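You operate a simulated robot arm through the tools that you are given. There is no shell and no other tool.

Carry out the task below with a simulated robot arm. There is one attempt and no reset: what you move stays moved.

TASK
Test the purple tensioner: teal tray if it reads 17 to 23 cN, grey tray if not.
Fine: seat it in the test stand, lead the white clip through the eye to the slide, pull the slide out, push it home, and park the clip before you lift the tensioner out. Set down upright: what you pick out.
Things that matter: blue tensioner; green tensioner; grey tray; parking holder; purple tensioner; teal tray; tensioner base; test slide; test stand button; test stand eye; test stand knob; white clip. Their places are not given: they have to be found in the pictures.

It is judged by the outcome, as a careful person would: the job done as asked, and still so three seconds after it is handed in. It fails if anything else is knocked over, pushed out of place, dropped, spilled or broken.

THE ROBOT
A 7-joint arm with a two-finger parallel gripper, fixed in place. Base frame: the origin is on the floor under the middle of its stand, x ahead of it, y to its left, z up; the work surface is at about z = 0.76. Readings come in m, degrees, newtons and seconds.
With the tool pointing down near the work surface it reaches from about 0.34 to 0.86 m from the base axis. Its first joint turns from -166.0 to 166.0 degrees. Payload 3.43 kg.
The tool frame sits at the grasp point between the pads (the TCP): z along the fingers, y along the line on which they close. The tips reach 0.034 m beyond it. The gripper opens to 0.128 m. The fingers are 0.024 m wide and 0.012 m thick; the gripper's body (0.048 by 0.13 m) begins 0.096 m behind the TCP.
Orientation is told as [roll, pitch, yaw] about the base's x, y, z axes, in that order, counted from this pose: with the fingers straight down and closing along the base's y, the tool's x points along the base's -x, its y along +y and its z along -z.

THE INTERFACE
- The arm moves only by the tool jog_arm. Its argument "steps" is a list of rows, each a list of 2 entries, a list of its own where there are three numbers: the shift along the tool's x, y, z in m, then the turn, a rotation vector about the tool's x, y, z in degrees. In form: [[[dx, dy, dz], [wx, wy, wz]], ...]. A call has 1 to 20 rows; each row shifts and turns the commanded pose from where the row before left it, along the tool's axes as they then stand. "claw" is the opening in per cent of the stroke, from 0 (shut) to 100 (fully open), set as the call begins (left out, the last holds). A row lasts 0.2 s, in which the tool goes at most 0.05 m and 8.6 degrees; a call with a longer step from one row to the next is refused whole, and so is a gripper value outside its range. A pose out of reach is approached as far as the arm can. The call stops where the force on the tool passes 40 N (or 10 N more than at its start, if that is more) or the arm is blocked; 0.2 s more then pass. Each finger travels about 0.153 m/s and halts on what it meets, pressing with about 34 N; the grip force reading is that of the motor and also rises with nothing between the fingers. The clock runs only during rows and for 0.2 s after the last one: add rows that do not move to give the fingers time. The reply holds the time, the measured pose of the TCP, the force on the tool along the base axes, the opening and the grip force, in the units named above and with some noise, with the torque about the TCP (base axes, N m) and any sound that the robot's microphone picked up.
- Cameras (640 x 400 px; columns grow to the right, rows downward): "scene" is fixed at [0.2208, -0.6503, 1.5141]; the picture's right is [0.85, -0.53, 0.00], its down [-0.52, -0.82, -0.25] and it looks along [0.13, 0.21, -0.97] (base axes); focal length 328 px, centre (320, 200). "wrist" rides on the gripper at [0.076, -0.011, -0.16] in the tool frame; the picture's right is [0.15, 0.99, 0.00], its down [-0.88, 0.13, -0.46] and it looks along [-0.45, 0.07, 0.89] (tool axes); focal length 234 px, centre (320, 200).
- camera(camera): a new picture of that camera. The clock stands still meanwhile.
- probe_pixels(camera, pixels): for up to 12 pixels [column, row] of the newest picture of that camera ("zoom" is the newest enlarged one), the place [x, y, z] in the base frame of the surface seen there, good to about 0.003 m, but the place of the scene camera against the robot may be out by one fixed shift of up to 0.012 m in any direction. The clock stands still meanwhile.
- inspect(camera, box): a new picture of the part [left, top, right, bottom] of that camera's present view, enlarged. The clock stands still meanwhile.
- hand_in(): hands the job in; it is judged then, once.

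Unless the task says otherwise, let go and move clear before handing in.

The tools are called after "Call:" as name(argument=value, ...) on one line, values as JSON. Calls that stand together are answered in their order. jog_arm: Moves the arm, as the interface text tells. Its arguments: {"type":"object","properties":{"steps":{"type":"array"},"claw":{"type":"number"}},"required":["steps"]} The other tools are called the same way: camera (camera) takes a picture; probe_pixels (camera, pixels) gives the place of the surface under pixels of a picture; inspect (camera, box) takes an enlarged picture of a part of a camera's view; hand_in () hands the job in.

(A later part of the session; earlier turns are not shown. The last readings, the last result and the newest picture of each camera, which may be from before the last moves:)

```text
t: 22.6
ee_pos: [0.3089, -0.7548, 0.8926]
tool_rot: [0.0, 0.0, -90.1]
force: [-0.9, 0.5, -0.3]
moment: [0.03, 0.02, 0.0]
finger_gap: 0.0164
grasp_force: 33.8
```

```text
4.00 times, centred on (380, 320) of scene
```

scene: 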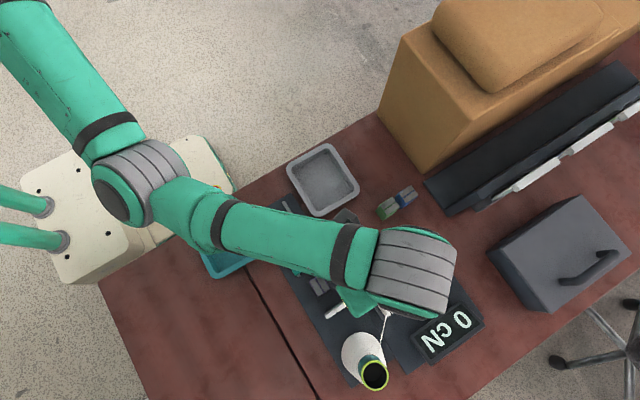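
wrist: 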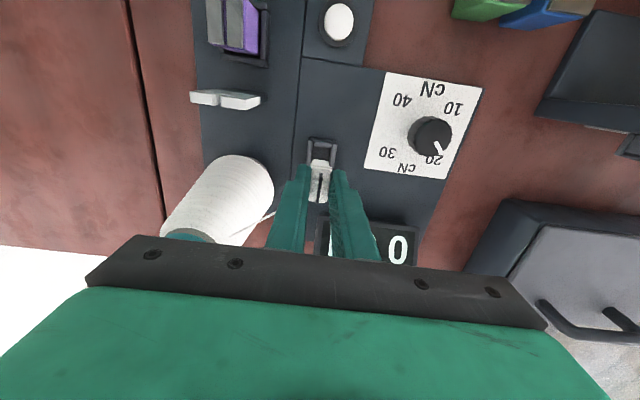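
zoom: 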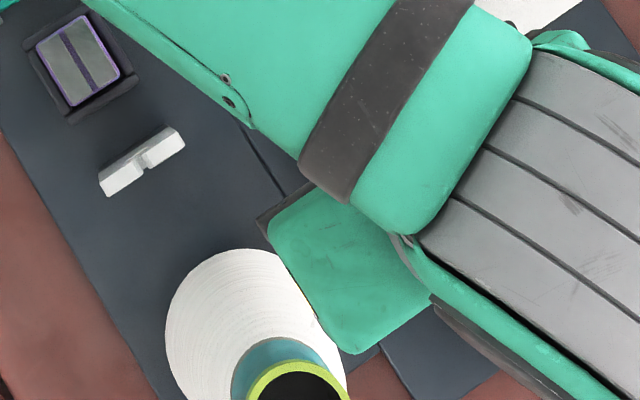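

The clip is out and clear, thread still running to the cone. I'll rise to z≈0.946, go to the slot's x on the cone side of the eye, and look before crossing.

Call:
jog_arm(steps=[[[0.0, 0, -0.027], [0, 0, 0]], [[0.0, 0, -0.027], [0, 0, 0]], [[0.005, -0.02, 0], [0, 0, 0]], [[0.005, -0.024, 0], [0, 0, 0]], [[0.005, -0.024, 0], [0, 0, 0]], [[0.0045, -0.0224, 0], [0, 0, 0]], [[0, 0, 0], [0, 0, 0]]], claw=4)

Call:
camera(camera="wrist")

Call:
inspect(camera="scene", box=[300, 270, 460, 370])

```text
t: 24.2
ee_pos: [0.2174, -0.7351, 0.9445]
tool_rot: [0.0, 0.1, -90.1]
force: [0.9, 0.0, -1.2]
moment: [0.01, 0.03, 0.0]
finger_gap: 0.0167
grasp_force: 33.8
```

```text
taken
```

wrist: 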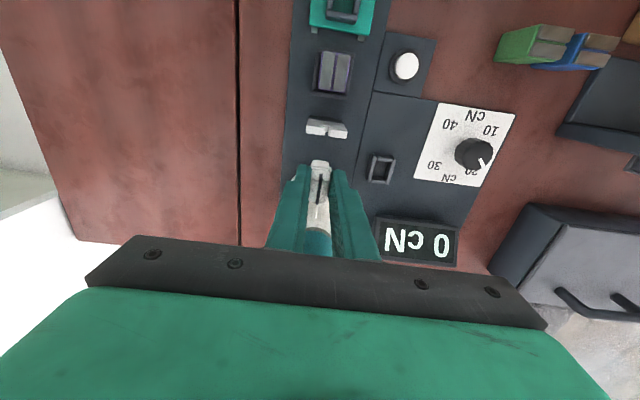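

```text
4.00 times, centred on (380, 320) of scene
```

zoom: 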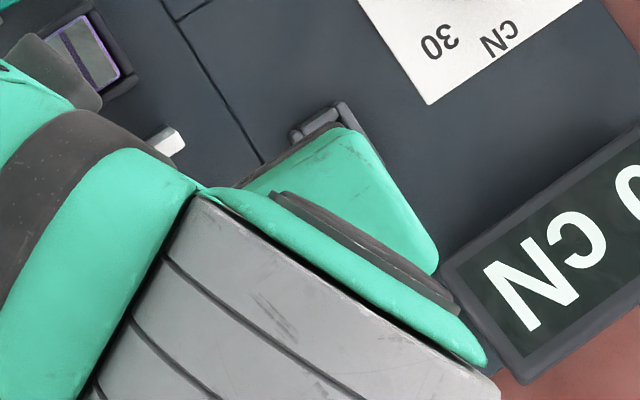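

The empty parking holder is now visible at (381,168). I'll zoom and probe it for parking later, and the view ahead.

Call:
inspect(camera="wrist", box=[349, 145, 413, 185])

Call:
probe_pixels(camera="zoom", pixels=[[225, 110], [445, 150], [190, 340], [420, 370], [330, 110], [300, 365], [220, 230], [435, 250], [310, 230], [340, 160], [290, 330], [370, 300]])

Call:
inspect(camera="wrist", box=[272, 100, 368, 230])

```text
10.00 times, centred on (381, 165) of wrist
```

zoom: 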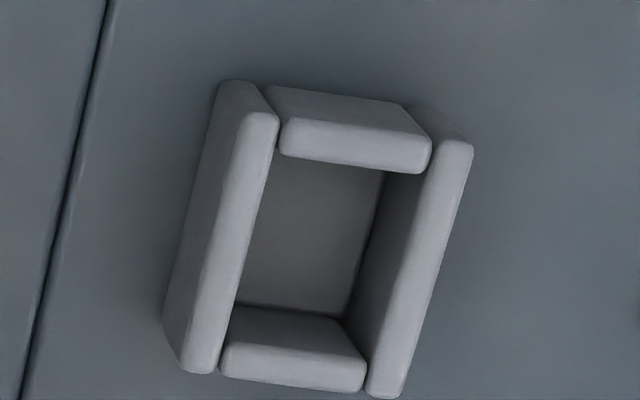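

```text
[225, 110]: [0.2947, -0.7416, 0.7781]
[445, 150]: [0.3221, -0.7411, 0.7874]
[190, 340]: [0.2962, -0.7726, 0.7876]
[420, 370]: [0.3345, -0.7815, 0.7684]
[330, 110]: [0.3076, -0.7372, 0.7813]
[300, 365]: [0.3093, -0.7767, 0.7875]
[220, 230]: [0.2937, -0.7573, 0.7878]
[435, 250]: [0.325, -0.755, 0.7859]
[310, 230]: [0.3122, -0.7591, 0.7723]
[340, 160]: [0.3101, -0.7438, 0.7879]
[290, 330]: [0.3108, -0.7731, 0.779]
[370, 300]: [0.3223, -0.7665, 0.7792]
```

```text
3.08 times, centred on (320, 165) of wrist
```

zoom: 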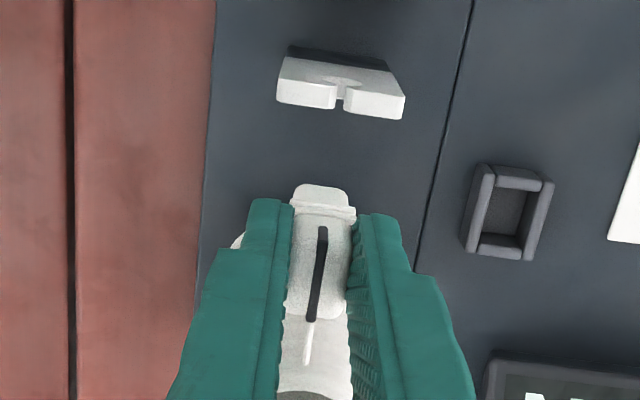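

The holder is a four-walled pocket centred at (0.3095,-0.759). Now I'll cross over the eye at the slot's x, to y -0.6805 between eye and tensioner, staying high.

Call:
jog_arm(steps=[[[0.018, 0.001, 0], [0, 0, 0]], [[0.018, 0, 0], [0, 0, 0]], [[0.0185, 0, 0], [0, 0, 0]], [[0, 0, 0], [0, 0, 0]]], claw=4)

Call:
camera(camera="wrist")

Call:
inspect(camera="wrist", box=[256, 130, 384, 260])

Call:
inspect(camera="scene", box=[300, 270, 460, 370])

```text
t: 25.2
ee_pos: [0.2196, -0.6798, 0.9443]
tool_rot: [0.0, 0.0, -90.1]
force: [-0.4, 1.2, 0.0]
moment: [0.01, -0.05, 0.0]
finger_gap: 0.0165
grasp_force: 34.2
```

```text
taken
```

wrist: 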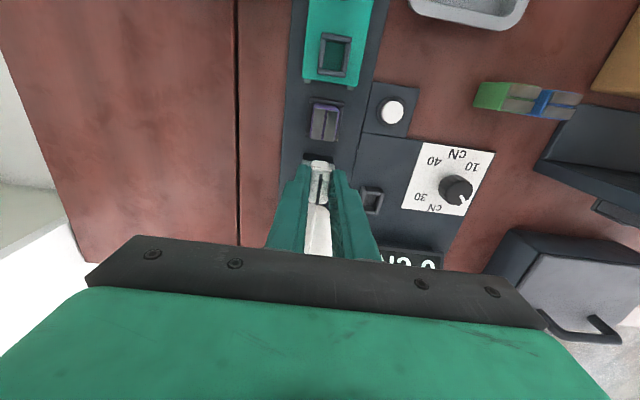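

```text
3.08 times, centred on (320, 195) of wrist
```

zoom: 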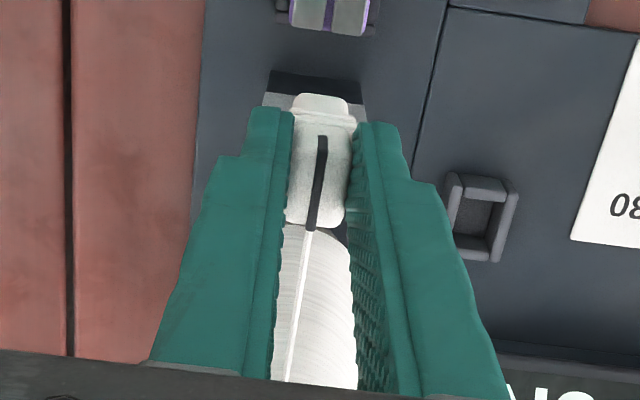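

```text
4.00 times, centred on (380, 320) of scene
```

zoom: 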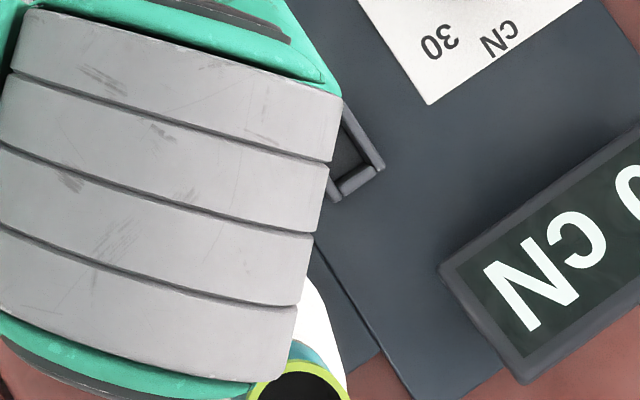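

The thread now runs almost straight back (-y) from the clip to the near side of the cone. I'll probe points along it and the nearby geometry.

Call:
inspect(camera="wrist", box=[288, 200, 352, 250])

Call:
probe_pixels(camera="wrist", pixels=[[310, 252], [311, 245], [313, 235], [314, 225], [315, 215], [317, 208], [303, 165], [335, 167], [318, 172], [317, 104], [335, 54], [326, 125]])

```text
8.00 times, centred on (320, 225) of wrist
```

zoom: 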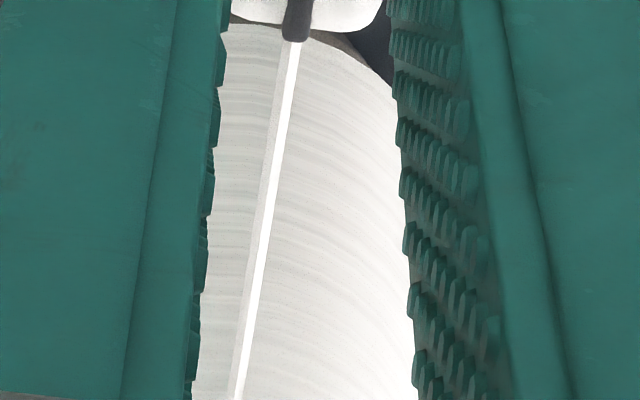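

```text
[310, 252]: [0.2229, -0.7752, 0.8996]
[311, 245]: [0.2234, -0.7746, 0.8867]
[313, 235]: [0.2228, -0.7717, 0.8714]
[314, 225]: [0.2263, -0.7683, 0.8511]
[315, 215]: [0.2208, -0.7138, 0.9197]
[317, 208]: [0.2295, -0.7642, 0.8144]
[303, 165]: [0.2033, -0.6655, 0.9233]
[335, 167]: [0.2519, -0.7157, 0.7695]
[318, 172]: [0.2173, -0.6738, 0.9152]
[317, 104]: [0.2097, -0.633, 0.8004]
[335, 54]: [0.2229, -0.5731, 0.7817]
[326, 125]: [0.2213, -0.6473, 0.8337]
```

The thread runs at x≈0.2205 over the eye. I'll shift 1 mm toward the slot centre and 1.5 mm toward the eye, and dip partway to check clearances.

Call:
jog_arm(steps=[[[-0.0015, -0.001, 0.01], [0, 0, 0]], [[0, 0, 0.015], [0, 0, 0]], [[0, 0, 0.015], [0, 0, 0]], [[0, 0, 0], [0, 0, 0]], [[0, 0, 0], [0, 0, 0]]], claw=4)

Call:
inspect(camera="wrist", box=[256, 120, 384, 250])

```text
t: 26.4
ee_pos: [0.2185, -0.681, 0.9054]
tool_rot: [0.0, -0.1, -90.2]
force: [0.3, -0.4, -0.1]
moment: [-0.02, 0.06, -0.02]
finger_gap: 0.0166
grasp_force: 34.2
```

```text
3.08 times, centred on (320, 185) of wrist
```

zoom: 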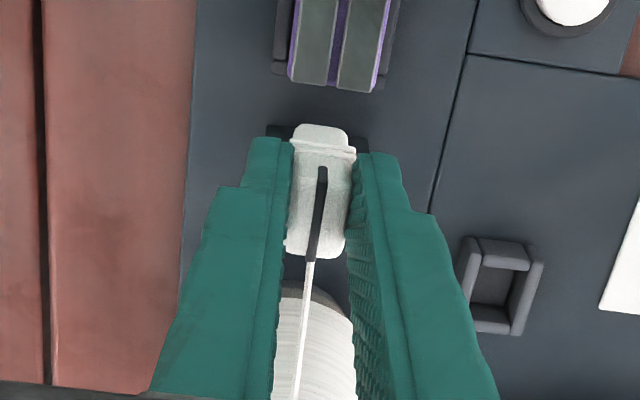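

Clearances look right: the tensioner's near top edge is at y≈-0.665, fingers' edge about -0.669. I'll dip further in steps, watching force.

Call:
jog_arm(steps=[[[0, 0, 0.012], [0, 0, 0]], [[0, 0, 0.012], [0, 0, 0]], [[0, 0, 0.012], [0, 0, 0]], [[0, 0, 0.01], [0, 0, 0]], [[0, 0, 0], [0, 0, 0]]], claw=4)

Call:
camera(camera="wrist")

Call:
inspect(camera="wrist", box=[256, 120, 384, 250])

```text
t: 27.6
ee_pos: [0.2176, -0.6803, 0.8591]
tool_rot: [0.0, 0.0, -90.0]
force: [0.1, -0.7, -0.4]
moment: [-0.03, -0.01, -0.01]
finger_gap: 0.017
grasp_force: 33.8
```

```text
taken
```

wrist: 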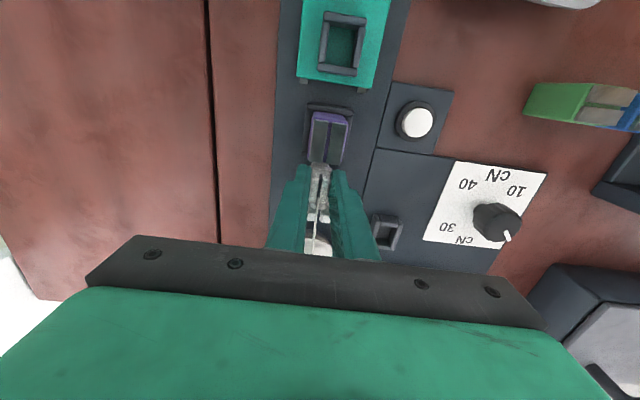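

```text
3.08 times, centred on (320, 185) of wrist
```

zoom: 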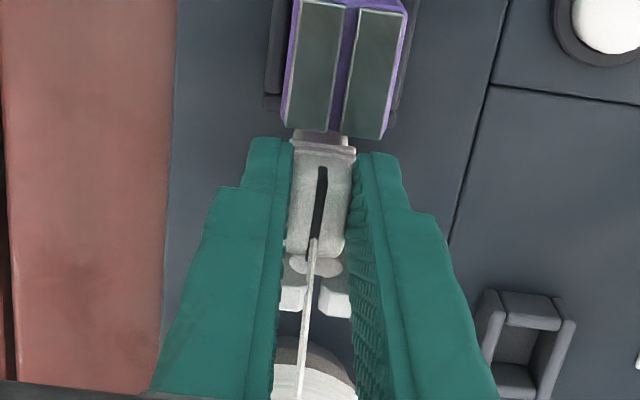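

The thread now lies close to the slot. I'll zoom in on the slot to compare the thread's line with it.

Call:
inspect(camera="wrist", box=[296, 190, 344, 230])

Call:
probe_pixels(camera="zoom", pixels=[[250, 310], [380, 325], [310, 300], [320, 270], [340, 320], [340, 280], [300, 380], [290, 250], [390, 260], [325, 190], [306, 330], [335, 300]])

```text
10.00 times, centred on (320, 210) of wrist
```

zoom: 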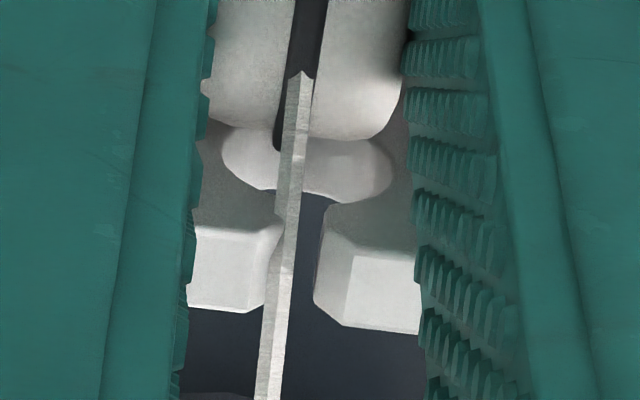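

```text
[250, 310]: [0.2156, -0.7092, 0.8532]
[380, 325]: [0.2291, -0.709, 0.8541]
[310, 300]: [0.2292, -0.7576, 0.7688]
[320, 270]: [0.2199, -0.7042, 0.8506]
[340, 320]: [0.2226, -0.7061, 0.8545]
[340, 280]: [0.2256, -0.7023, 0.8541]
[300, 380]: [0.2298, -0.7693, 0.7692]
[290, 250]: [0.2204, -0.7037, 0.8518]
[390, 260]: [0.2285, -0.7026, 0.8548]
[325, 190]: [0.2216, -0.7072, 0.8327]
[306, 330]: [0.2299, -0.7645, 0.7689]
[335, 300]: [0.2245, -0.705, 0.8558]
```

The thread lies about 1.2 mm to the -x side of the slot's centre (thread column 283 vs slot centre 297 at row 260). I'll correct +1.4 mm in x and dip further.

Call:
jog_arm(steps=[[[0, 0.0014, -0.002], [0, 0, 0]], [[0, 0, 0], [0, 0, 0]], [[0, 0, 0.006], [0, 0, 0]], [[0, 0, 0.005], [0, 0, 0]], [[0, 0, 0], [0, 0, 0]]], claw=4)

Call:
inspect(camera="wrist", box=[296, 190, 344, 230])

```text
t: 28.8
ee_pos: [0.2209, -0.6818, 0.8505]
tool_rot: [0.1, 0.0, -90.1]
force: [0.3, -0.5, 0.0]
moment: [0.02, 0.02, -0.03]
finger_gap: 0.017
grasp_force: 33.7
```

```text
10.00 times, centred on (320, 210) of wrist
```

zoom: 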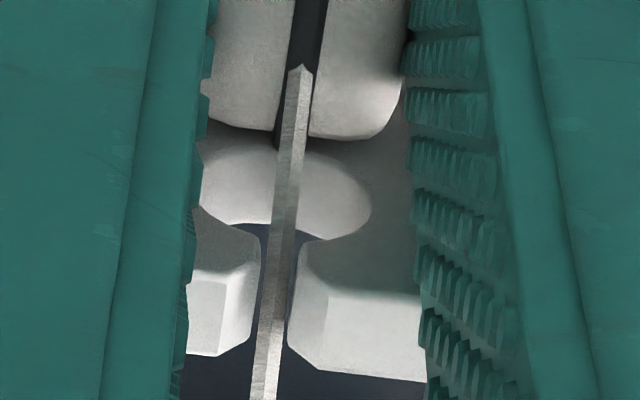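

The thread is now centred in the slot. I'll go down a further 7 mm so it reaches the eyelet.

Call:
jog_arm(steps=[[[0, 0, 0.003], [0, 0, 0]], [[0, 0, 0.002], [0, 0, 0]], [[0, 0, 0.002], [0, 0, 0]], [[0, 0, 0], [0, 0, 0]]], claw=4)

Call:
inspect(camera="wrist", box=[296, 190, 344, 230])

```text
t: 29.8
ee_pos: [0.222, -0.6808, 0.8441]
tool_rot: [0.0, -0.1, -89.9]
force: [0.0, -0.2, -0.1]
moment: [-0.02, 0.0, -0.03]
finger_gap: 0.0165
grasp_force: 34.0
```

```text
10.00 times, centred on (320, 210) of wrist
```

zoom: 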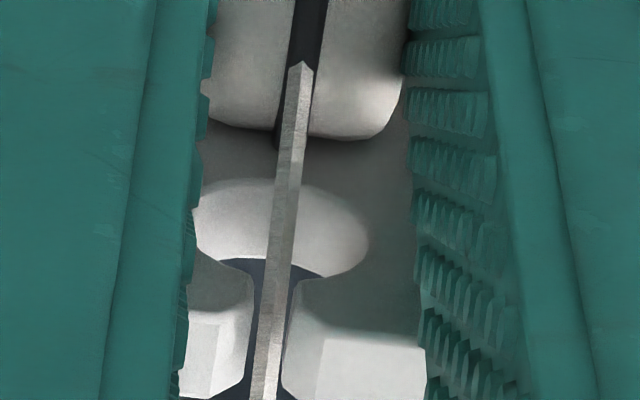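

The thread is in the upper part of the eyelet. I'll dip 3 mm more (the clip's bottom still clears the deck), then raise to see whether the eye holds it.

Call:
jog_arm(steps=[[[0, 0, 0.0015], [0, 0, 0]], [[0, 0, 0.0015], [0, 0, 0]], [[0, 0, 0], [0, 0, 0]], [[0, 0, -0.003], [0, 0, 0]], [[0, 0, -0.006], [0, 0, 0]], [[0, 0, -0.01], [0, 0, 0]], [[0, 0, 0], [0, 0, 0]]], claw=4)

Call:
inspect(camera="wrist", box=[296, 190, 344, 230])

```text
t: 31.4
ee_pos: [0.2203, -0.682, 0.8607]
tool_rot: [0.0, 0.1, -90.1]
force: [-0.3, -0.2, -0.9]
moment: [0.0, 0.02, 0.02]
finger_gap: 0.0164
grasp_force: 34.2
```

```text
10.00 times, centred on (320, 210) of wrist
```

zoom: 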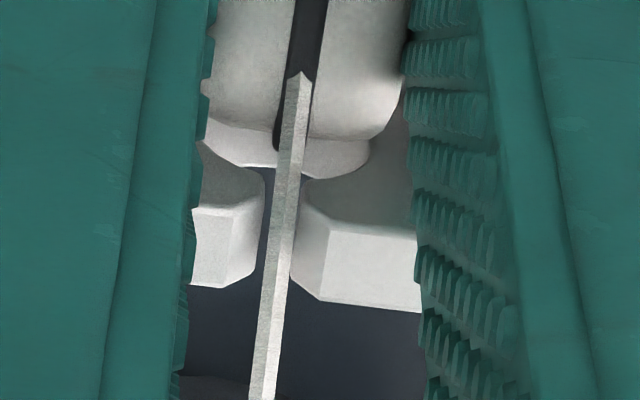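

The thread seems to show a slight bend now. I'll probe points along it to see whether it passes down through the eyelet or over the top.

Call:
probe_pixels(camera="zoom", pixels=[[302, 80], [299, 100], [295, 130], [290, 170], [287, 190], [284, 210], [281, 230], [278, 250], [275, 275], [271, 310], [267, 350], [263, 385]])

```text
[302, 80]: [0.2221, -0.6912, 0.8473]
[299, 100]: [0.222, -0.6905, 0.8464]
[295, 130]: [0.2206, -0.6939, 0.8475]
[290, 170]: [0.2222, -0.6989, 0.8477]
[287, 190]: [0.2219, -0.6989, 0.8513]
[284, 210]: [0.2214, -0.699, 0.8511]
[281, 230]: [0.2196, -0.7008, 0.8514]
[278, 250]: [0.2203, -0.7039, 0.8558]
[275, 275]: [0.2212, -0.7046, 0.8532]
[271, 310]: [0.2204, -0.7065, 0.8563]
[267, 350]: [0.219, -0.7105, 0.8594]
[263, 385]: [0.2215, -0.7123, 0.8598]
```

The probes show a straight line over z≈0.855 at the eye plane, so it isn't held yet. I'll dip again to the lowest safe point and probe the thread's course there.

Call:
jog_arm(steps=[[[0, 0, 0.008], [0, 0, 0]], [[0, 0, 0.007], [0, 0, 0]], [[0, 0, 0.004], [0, 0, 0]], [[0, 0, 0.002], [0, 0, 0]], [[0, 0, 0], [0, 0, 0]]], claw=4)

Call:
inspect(camera="wrist", box=[296, 190, 344, 240])

```text
t: 32.6
ee_pos: [0.2201, -0.6806, 0.839]
tool_rot: [0.0, 0.0, -90.1]
force: [-0.3, 0.4, -0.4]
moment: [-0.01, 0.0, 0.01]
finger_gap: 0.0165
grasp_force: 33.8
```

```text
8.00 times, centred on (320, 215) of wrist
```

zoom: 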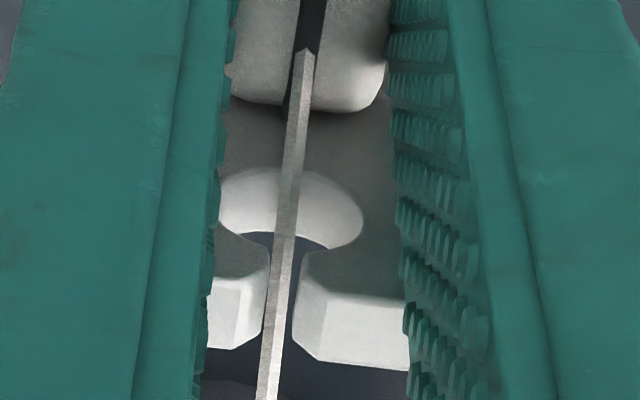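

Call:
probe_pixels(camera="zoom", pixels=[[306, 60], [302, 90], [298, 120], [294, 150], [290, 180], [287, 205], [284, 230], [280, 260], [277, 285], [273, 315], [269, 350], [265, 385]])

Call:
camera(camera="wrist")

```text
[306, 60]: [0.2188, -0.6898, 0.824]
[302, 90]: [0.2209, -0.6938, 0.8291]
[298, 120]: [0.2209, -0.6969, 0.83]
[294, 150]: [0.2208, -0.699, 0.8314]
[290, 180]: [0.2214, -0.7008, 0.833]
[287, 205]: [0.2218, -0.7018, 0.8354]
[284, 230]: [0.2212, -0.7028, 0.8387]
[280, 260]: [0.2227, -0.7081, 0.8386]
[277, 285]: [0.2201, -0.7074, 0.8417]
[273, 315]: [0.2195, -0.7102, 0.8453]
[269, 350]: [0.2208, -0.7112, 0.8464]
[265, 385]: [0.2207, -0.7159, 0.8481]
```

```text
taken
```

wrist: 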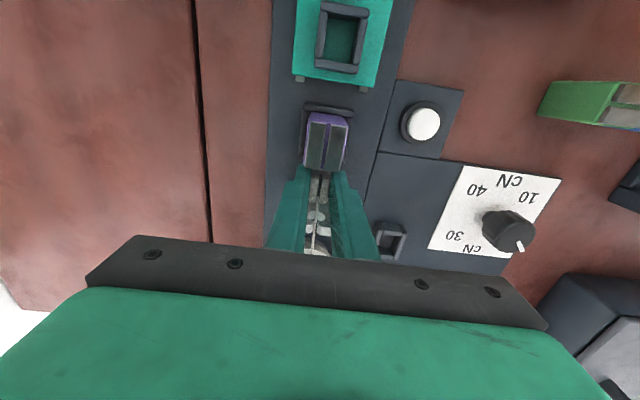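

At this depth the thread crosses the eye plane at z≈0.838, right at the eyelet. I'll ease down another 2 mm, hold, and then raise and probe again to see if it stays.

Call:
jog_arm(steps=[[[0, 0, 0.001], [0, 0, 0]], [[0, 0, 0.001], [0, 0, 0]], [[0, 0, 0.001], [0, 0, 0]], [[0, 0, 0], [0, 0, 0]], [[0, 0, 0], [0, 0, 0]]], claw=4)

Call:
inspect(camera="wrist", box=[296, 190, 344, 240])

```text
t: 33.8
ee_pos: [0.2197, -0.6818, 0.8369]
tool_rot: [0.0, 0.0, -90.1]
force: [1.8, -0.9, 7.4]
moment: [-0.01, -0.05, -0.01]
finger_gap: 0.0166
grasp_force: 33.8
```

```text
8.00 times, centred on (320, 215) of wrist
```

zoom: 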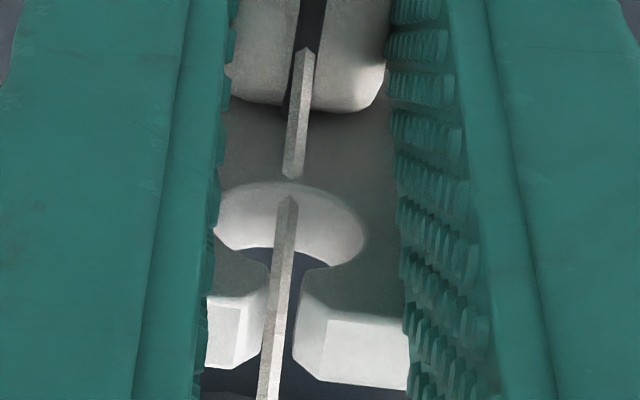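

Now the thread is drawn as two separate pieces meeting at the eyelet — it's captured by the eye. The clip's bottom just touches the deck (7 N), so I'll raise and check that it stays through.

Call:
jog_arm(steps=[[[0, 0, -0.005], [0, 0, 0]], [[0, 0, -0.01], [0, 0, 0]], [[0, 0, -0.015], [0, 0, 0]], [[0, 0, 0], [0, 0, 0]]], claw=4)

Call:
inspect(camera="wrist", box=[288, 180, 352, 240])

```text
t: 34.8
ee_pos: [0.22, -0.6798, 0.8648]
tool_rot: [0.0, 0.1, -90.1]
force: [-0.1, 0.9, -0.6]
moment: [-0.01, 0.02, 0.01]
finger_gap: 0.0171
grasp_force: 33.3
```

```text
6.67 times, centred on (320, 210) of wrist
```

zoom: 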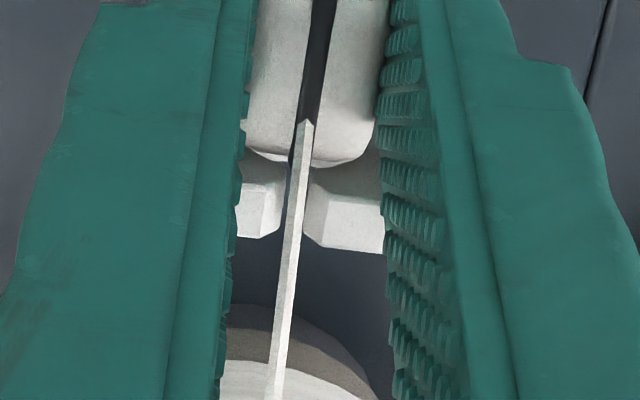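

I need to know whether it's still through; probing along the thread.

Call:
probe_pixels(camera="zoom", pixels=[[305, 130], [302, 150], [300, 170], [297, 200], [294, 225], [291, 250], [287, 280], [284, 310], [281, 340], [277, 370], [274, 395], [303, 140]])

```text
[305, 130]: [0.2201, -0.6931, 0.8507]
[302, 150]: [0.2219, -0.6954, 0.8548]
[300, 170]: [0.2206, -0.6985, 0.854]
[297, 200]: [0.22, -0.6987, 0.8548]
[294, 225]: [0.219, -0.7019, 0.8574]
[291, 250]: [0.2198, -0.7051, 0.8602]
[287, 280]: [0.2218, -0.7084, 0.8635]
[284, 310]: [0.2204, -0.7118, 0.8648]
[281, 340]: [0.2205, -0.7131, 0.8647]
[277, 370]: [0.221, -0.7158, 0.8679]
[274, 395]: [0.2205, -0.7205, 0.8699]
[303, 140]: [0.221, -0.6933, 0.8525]
```

It slipped out again when I raised straight up beside the eye (line at z≈0.860 at the eye plane). I'll dip once more to catch it and then raise in small increments to learn when it lets go.

Call:
jog_arm(steps=[[[0, 0, 0.01], [0, 0, 0]], [[0, 0, 0.01], [0, 0, 0]], [[0, 0, 0.005], [0, 0, 0]], [[0, 0, 0.0025], [0, 0, 0]], [[0, 0, 0], [0, 0, 0]], [[0, 0, 0], [0, 0, 0]]], claw=4)

Call:
inspect(camera="wrist", box=[296, 190, 344, 240])

Call:
jog_arm(steps=[[[0, 0, -0.002], [0, 0, 0]], [[0, 0, -0.002], [0, 0, 0]], [[0, 0, 0], [0, 0, 0]]], claw=4)

Call:
inspect(camera="wrist", box=[296, 190, 344, 240])

```text
t: 36.2
ee_pos: [0.2202, -0.6814, 0.8386]
tool_rot: [0.0, 0.0, -90.0]
force: [-0.1, 1.0, -0.9]
moment: [0.04, -0.02, 0.0]
finger_gap: 0.0167
grasp_force: 33.9
```

```text
8.00 times, centred on (320, 215) of wrist
```

zoom: 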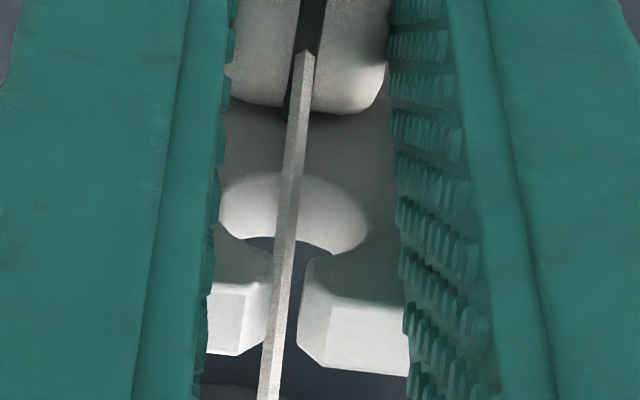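

```text
t: 37.0
ee_pos: [0.2204, -0.681, 0.8426]
tool_rot: [0.0, 0.0, -90.2]
force: [-0.5, 0.1, 0.2]
moment: [-0.02, 0.02, 0.05]
finger_gap: 0.0168
grasp_force: 34.1
```

```text
8.00 times, centred on (320, 215) of wrist
```

zoom: 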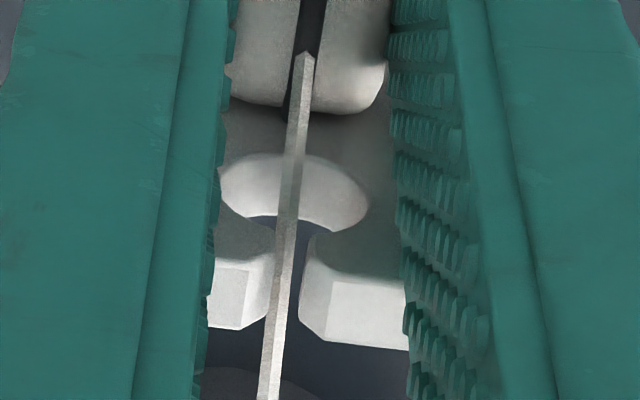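

Looking again, the two "pieces" were collinear — the straight thread was just dipping below the eyelet's bowl — so lifting simply takes it out of the open slot. The eye should take it when the clip is lowered at the slide with the thread lined up on the slot; I'll rise, carry it over the tensioner along x≈0.220 and look at the slide's pocket.

Call:
jog_arm(steps=[[[0, 0, -0.02], [0, 0, 0]], [[0, 0, -0.03], [0, 0, 0]], [[0, 0, -0.032], [0, 0, 0]], [[0, 0, 0], [0, 0, 0]], [[0.02, -0.0006, 0], [0, 0, 0]], [[0.03, 0, 0], [0, 0, 0]], [[0.03, 0, 0], [0, 0, 0]], [[0.028, 0, 0], [0, 0, 0]], [[0, 0, 0], [0, 0, 0]]], claw=4)

Call:
camera(camera="wrist")

Call:
inspect(camera="wrist", box=[256, 120, 384, 250])

Call:
camera(camera="scene")

```text
t: 39.0
ee_pos: [0.2198, -0.5743, 0.9242]
tool_rot: [0.0, 0.0, -90.1]
force: [0.1, -0.1, -0.5]
moment: [0.0, 0.02, -0.02]
finger_gap: 0.017
grasp_force: 34.1
```

```text
taken
```

wrist: 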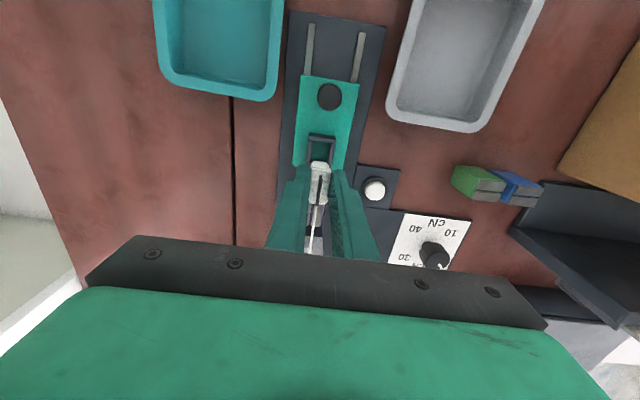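

```text
3.08 times, centred on (320, 185) of wrist
```

zoom: 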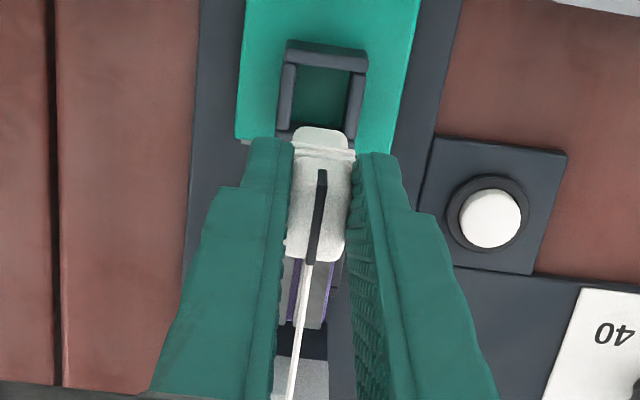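

```text
taken
```

scene: 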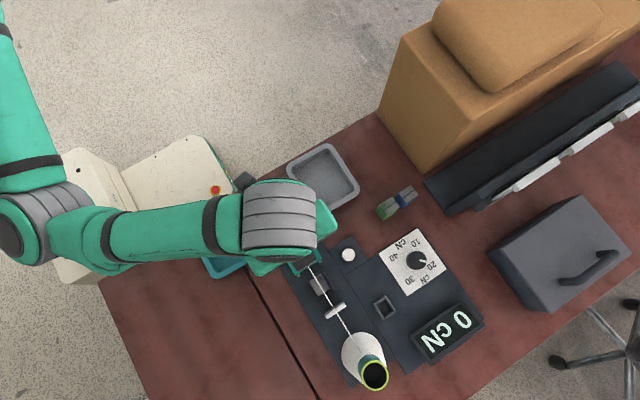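

The scene camera now sees the thread over the eye (335,311) and tensioner (319,287). Zooming in there.

Call:
inspect(camera="scene", box=[296, 270, 392, 340])

Call:
inspect(camera="wrist", box=[296, 120, 376, 180])

Call:
probe_pixels(camera="zoom", pixels=[[190, 110], [365, 130], [150, 100], [400, 130], [185, 220], [362, 240], [215, 130], [330, 150], [280, 200], [280, 120], [260, 150], [320, 170]])

```text
5.71 times, centred on (344, 305) of scene
```

zoom: 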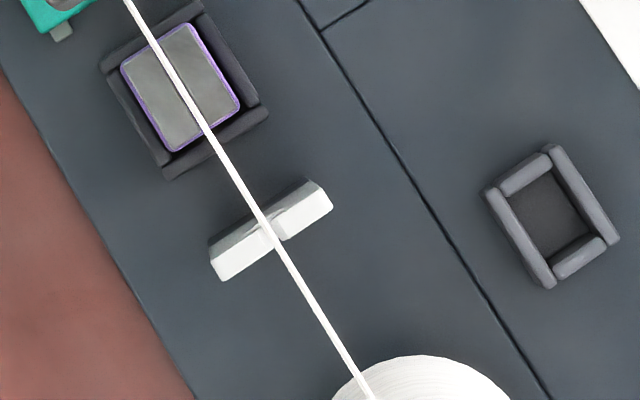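

```text
6.67 times, centred on (336, 150) of wrist
```

zoom: 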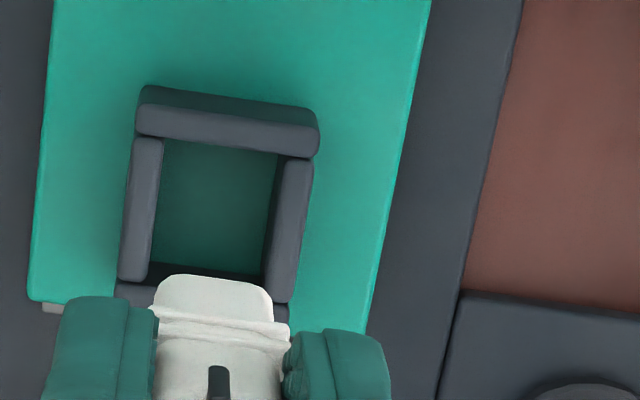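

```text
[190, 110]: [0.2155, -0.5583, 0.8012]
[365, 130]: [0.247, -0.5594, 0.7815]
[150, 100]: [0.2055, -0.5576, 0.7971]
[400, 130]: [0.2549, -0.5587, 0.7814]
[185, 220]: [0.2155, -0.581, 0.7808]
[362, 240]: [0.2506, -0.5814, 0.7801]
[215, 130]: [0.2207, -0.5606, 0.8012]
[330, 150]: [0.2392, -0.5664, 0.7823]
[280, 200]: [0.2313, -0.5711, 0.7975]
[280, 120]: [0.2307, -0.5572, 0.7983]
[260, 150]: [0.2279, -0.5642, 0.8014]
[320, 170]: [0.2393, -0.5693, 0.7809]
```

The pocket on the slide has the same size as the parking holder. I'll probe its wall tops for the centre and the clip's flange for relative alignment.

Call:
probe_pixels(camera="zoom", pixels=[[140, 200], [145, 170], [135, 240], [292, 200], [297, 180], [285, 250], [180, 120], [260, 132], [132, 292], [275, 312], [165, 325], [280, 340]])

```text
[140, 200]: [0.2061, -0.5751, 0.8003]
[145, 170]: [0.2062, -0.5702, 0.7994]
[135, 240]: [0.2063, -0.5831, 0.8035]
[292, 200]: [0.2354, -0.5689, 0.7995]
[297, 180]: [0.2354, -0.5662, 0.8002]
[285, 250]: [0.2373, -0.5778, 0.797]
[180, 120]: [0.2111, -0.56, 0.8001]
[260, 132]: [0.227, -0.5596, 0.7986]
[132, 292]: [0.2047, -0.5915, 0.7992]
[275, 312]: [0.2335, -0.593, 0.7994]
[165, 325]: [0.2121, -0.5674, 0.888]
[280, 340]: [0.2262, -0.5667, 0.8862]
```

Pocket centre ≈ (0.2208,-0.5763), so the tool should be at about (0.2206,-0.5713). I'll shift there and descend to just above the pocket's rim.

Call:
jog_arm(steps=[[[0.003, 0.0006, 0], [0, 0, 0]], [[0, 0, 0.015], [0, 0, 0]], [[0, 0, 0.015], [0, 0, 0]], [[0, 0, 0.013], [0, 0, 0]], [[0, 0, 0], [0, 0, 0]]], claw=4)

Call:
inspect(camera="wrist", box=[280, 130, 360, 190])

Call:
probe_pixels(camera="zoom", pixels=[[260, 140], [390, 155], [255, 170], [385, 180], [270, 200], [375, 215], [265, 190], [380, 205], [320, 190], [320, 140], [320, 120], [320, 235]])

```text
t: 40.2
ee_pos: [0.2196, -0.5718, 0.881]
tool_rot: [0.0, 0.0, -90.2]
force: [0.7, -0.1, -0.1]
moment: [0.03, 0.0, 0.02]
finger_gap: 0.0167
grasp_force: 34.2
```

```text
6.67 times, centred on (320, 160) of wrist
```

zoom: 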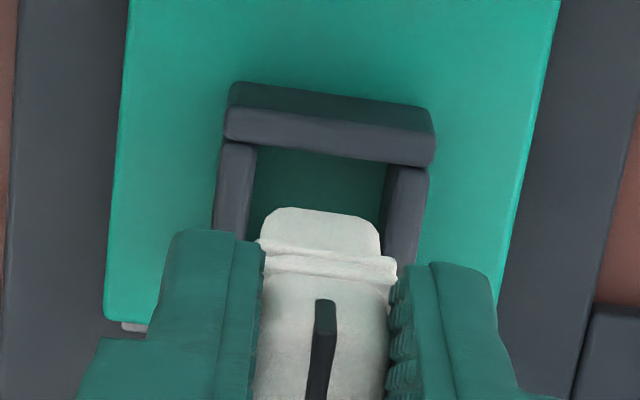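

```text
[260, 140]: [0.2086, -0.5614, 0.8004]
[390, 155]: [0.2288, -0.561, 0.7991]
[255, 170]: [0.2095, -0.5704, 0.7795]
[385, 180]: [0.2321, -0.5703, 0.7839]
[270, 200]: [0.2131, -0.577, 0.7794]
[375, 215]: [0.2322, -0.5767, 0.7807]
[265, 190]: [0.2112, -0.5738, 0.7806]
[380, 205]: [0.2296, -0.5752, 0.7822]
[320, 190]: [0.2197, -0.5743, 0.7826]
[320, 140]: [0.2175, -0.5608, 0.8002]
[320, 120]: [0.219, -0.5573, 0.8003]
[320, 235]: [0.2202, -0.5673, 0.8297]
```

x is centred (plug ≈0.2203, pocket ≈0.2206); I'll shift +1.2 mm in y and lower into the pocket while watching force.

Call:
jog_arm(steps=[[[0.0012, 0.0003, 0.004], [0, 0, 0]], [[0, 0, 0.006], [0, 0, 0]], [[0, 0, 0.006], [0, 0, 0]], [[0, 0, 0.004], [0, 0, 0]], [[0, 0, 0.004], [0, 0, 0]], [[0, 0, 0], [0, 0, 0]]], claw=4)

Call:
inspect(camera="wrist", box=[280, 130, 360, 190])

Call:
inspect(camera="scene", box=[296, 270, 392, 340])

```text
t: 41.6
ee_pos: [0.2203, -0.57, 0.8576]
tool_rot: [0.0, 0.0, -90.1]
force: [0.4, 0.1, -0.8]
moment: [0.01, -0.01, -0.01]
finger_gap: 0.0165
grasp_force: 33.9
```

```text
6.67 times, centred on (320, 160) of wrist
```

zoom: 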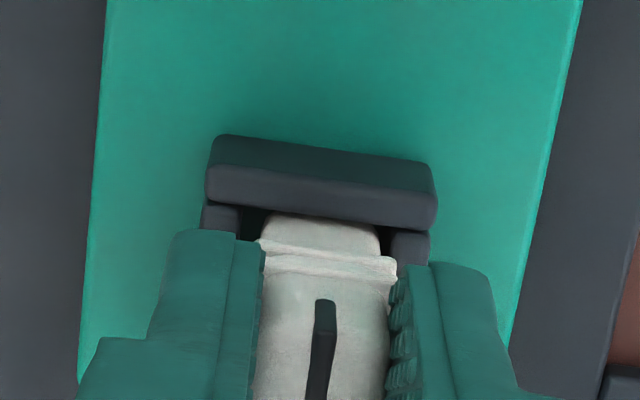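

```text
5.71 times, centred on (344, 305) of scene
```

zoom: 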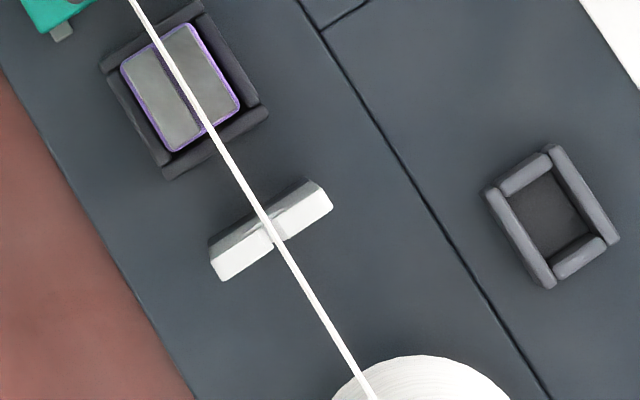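

The plug is entering the pocket; the thread still looks straight. Let me probe its height near the eye and over the tensioner from the scene zoom.

Call:
probe_pixels(camera="zoom", pixels=[[355, 370], [325, 310], [300, 270], [282, 240], [272, 222], [260, 200], [240, 172], [215, 132], [190, 95], [165, 55], [145, 25], [135, 8]])

```text
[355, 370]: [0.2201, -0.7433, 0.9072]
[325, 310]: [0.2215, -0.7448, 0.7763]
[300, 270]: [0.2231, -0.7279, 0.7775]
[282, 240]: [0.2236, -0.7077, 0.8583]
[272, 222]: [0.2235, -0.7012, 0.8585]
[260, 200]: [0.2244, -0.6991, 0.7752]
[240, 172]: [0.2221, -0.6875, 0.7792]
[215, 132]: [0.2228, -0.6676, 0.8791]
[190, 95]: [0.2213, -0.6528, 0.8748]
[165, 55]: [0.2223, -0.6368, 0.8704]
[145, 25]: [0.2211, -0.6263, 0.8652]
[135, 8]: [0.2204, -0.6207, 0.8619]
```

The line passes about z 0.883 at the eye, above the plate. I'll finish seating the clip in the pocket and see how the thread sits once it's down.

Call:
jog_arm(steps=[[[0, 0, 0.002], [0, 0, 0]], [[0, 0, 0.002], [0, 0, 0]], [[0, 0, 0.001], [0, 0, 0]], [[0, 0, 0], [0, 0, 0]]], claw=4)

Call:
inspect(camera="wrist", box=[280, 130, 360, 190])

Call:
inspect(camera="scene", box=[296, 270, 392, 340])

```text
t: 42.6
ee_pos: [0.2205, -0.5701, 0.8529]
tool_rot: [0.0, 0.0, -90.1]
force: [0.4, -0.2, 0.0]
moment: [0.0, 0.0, 0.02]
finger_gap: 0.0168
grasp_force: 34.2
```

```text
6.67 times, centred on (320, 160) of wrist
```

zoom: 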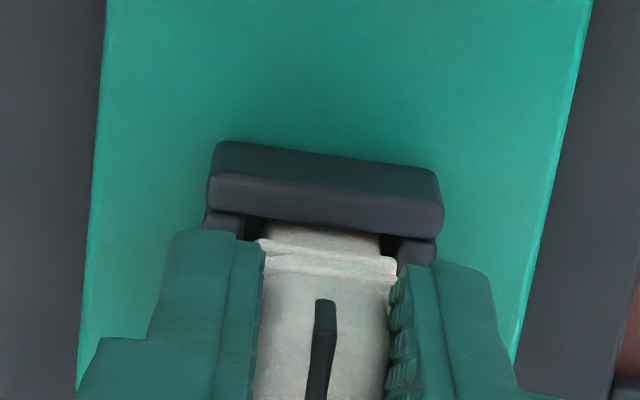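

```text
5.71 times, centred on (344, 305) of scene
```

zoom: 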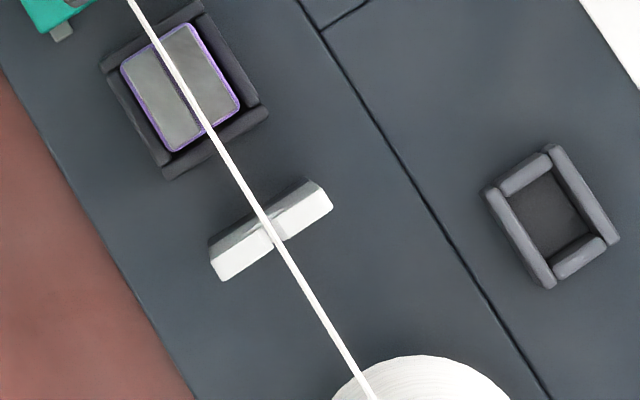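

No contact force yet. Lowering a bit more until it bottoms out.

Call:
jog_arm(steps=[[[0, 0, 0.001], [0, 0, 0]], [[0, 0, 0.001], [0, 0, 0]], [[0, 0, 0.001], [0, 0, 0]], [[0, 0, 0], [0, 0, 0]]], claw=4)

Call:
inspect(camera="scene", box=[296, 270, 392, 340])

```text
t: 43.6
ee_pos: [0.2207, -0.5687, 0.8493]
tool_rot: [0.0, 0.1, -90.1]
force: [-0.9, 0.9, -0.4]
moment: [0.0, -0.03, -0.04]
finger_gap: 0.0168
grasp_force: 34.4
```

```text
5.71 times, centred on (344, 305) of scene
```

zoom: 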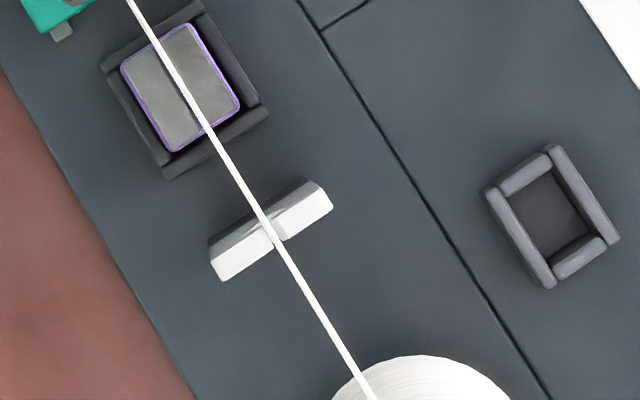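

Thread unchanged. Let me look very closely at the eye from above to see how the thread lines up with the slot.

Call:
inspect(camera="scene", box=[320, 294, 352, 318])

Call:
inspect(camera="scene", box=[300, 270, 340, 300])

```text
16.00 times, centred on (336, 306) of scene
```

zoom: 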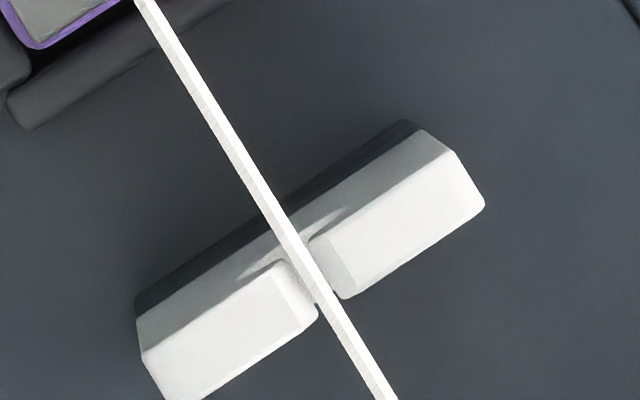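

```text
13.33 times, centred on (320, 285) of scene
```

zoom: 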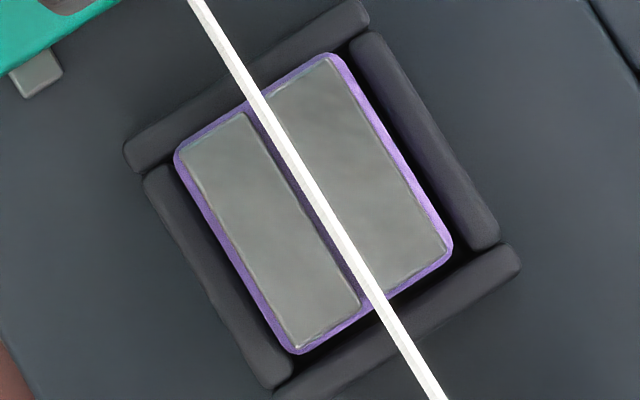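

Seen from above, the thread is right over the slot, and about 1.5–2 mm to the +x side of the tensioner's groove (the tensioner sits against its -x wall). I'll bottom the clip out in the pocket first and then release to see whether seating changes the thread's course.

Call:
jog_arm(steps=[[[0, 0, 0.001], [0, 0, 0]], [[0, 0, 0.001], [0, 0, 0]], [[0, 0, 0], [0, 0, 0]]], claw=4)

```text
t: 44.4
ee_pos: [0.2195, -0.5699, 0.8469]
tool_rot: [0.0, 0.0, -90.2]
force: [-1.4, -1.3, 0.5]
moment: [0.01, 0.06, -0.02]
finger_gap: 0.0166
grasp_force: 33.3
```

Call:
jog_arm(steps=[[[0, 0, 0.001], [0, 0, 0]], [[0, 0, 0.001], [0, 0, 0]], [[0, 0, 0], [0, 0, 0]]], claw=4)

Call:
inspect(camera="wrist", box=[280, 130, 360, 190])

```text
t: 45.2
ee_pos: [0.222, -0.5685, 0.8449]
tool_rot: [0.0, 0.1, -90.0]
force: [0.5, 0.1, -0.9]
moment: [-0.02, 0.0, 0.0]
finger_gap: 0.0168
grasp_force: 34.5
```

```text
6.67 times, centred on (320, 160) of wrist
```

zoom: 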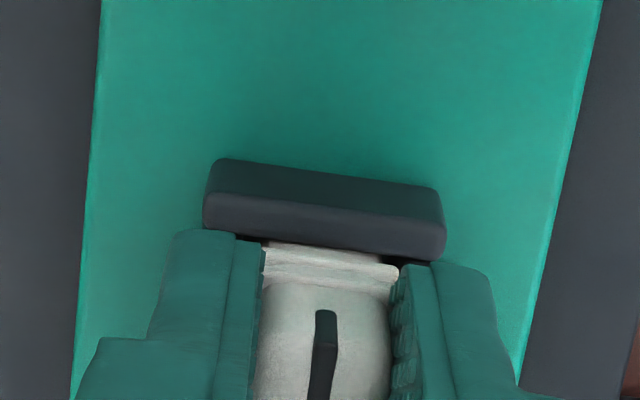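

Still no contact force. Let me check where the clip's top and flange are relative to the pocket before lowering more.

Call:
probe_pixels(camera="zoom", pixels=[[330, 252], [330, 270], [330, 285], [325, 318], [300, 300], [370, 310], [230, 215], [430, 235], [330, 230], [330, 200], [100, 200], [330, 390]])

Call:
camera(camera="wrist")

```text
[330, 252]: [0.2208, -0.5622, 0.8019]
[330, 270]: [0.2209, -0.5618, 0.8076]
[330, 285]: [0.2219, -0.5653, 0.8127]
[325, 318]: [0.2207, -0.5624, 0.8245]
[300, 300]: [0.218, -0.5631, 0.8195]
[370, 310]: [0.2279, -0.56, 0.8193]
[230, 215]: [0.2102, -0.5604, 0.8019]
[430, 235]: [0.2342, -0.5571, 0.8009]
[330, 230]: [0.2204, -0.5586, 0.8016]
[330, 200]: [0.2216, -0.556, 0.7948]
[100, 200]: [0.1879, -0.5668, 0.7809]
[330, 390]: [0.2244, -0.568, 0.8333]
```

```text
taken
```

wrist: 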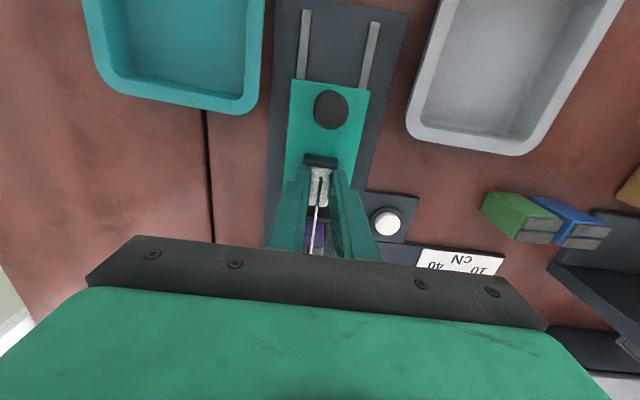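

The clip's top is at z≈0.8335, which matches resting on the pocket floor, so it's seated (the fingers slid down a few mm on it). I'll open the fingers, rise a little and look.

Call:
jog_arm(steps=[[[0, 0, 0], [0, 0, 0]], [[0, 0, 0], [0, 0, 0]], [[0, 0, 0], [0, 0, 0]]], claw=28)

Call:
camera(camera="wrist")

Call:
inspect(camera="wrist", box=[280, 130, 376, 250])

Call:
inspect(camera="scene", box=[270, 230, 430, 360])

```text
t: 46.0
ee_pos: [0.2208, -0.5688, 0.8449]
tool_rot: [-0.1, -0.1, -90.2]
force: [-1.4, 0.8, 0.6]
moment: [-0.02, -0.01, -0.03]
finger_gap: 0.0358
grasp_force: 0.1
```

```text
taken
```

wrist: 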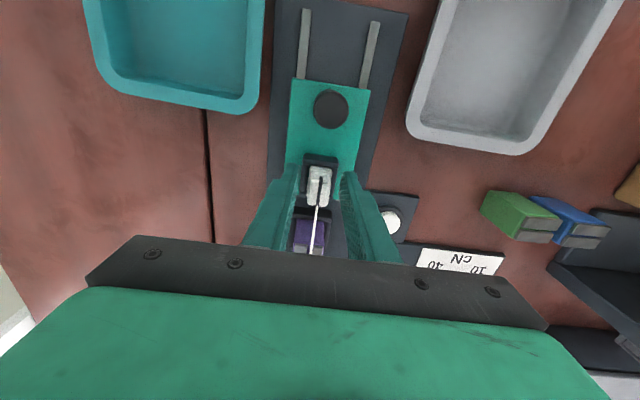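

```text
3.33 times, centred on (328, 190) of wrist
```

zoom: 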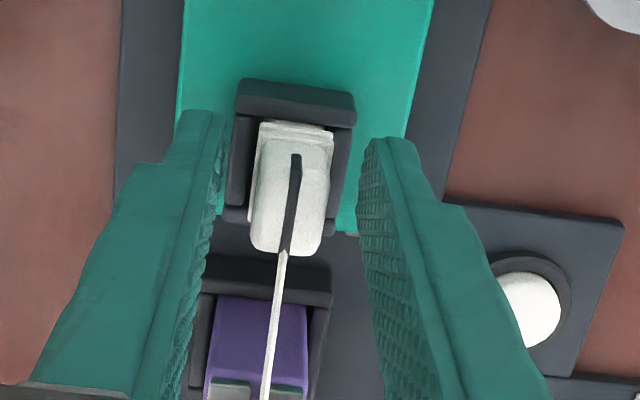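

```text
3.08 times, centred on (350, 295) of scene
```

zoom: 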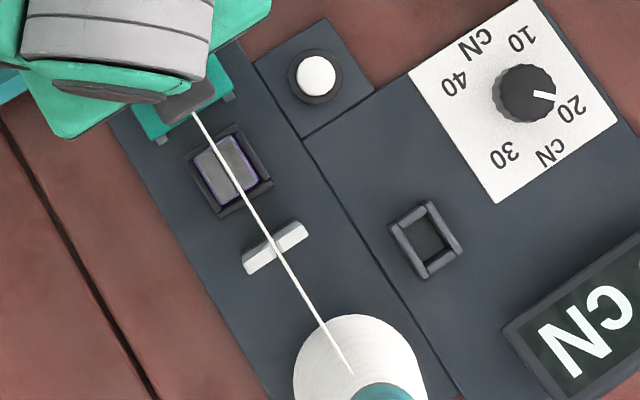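

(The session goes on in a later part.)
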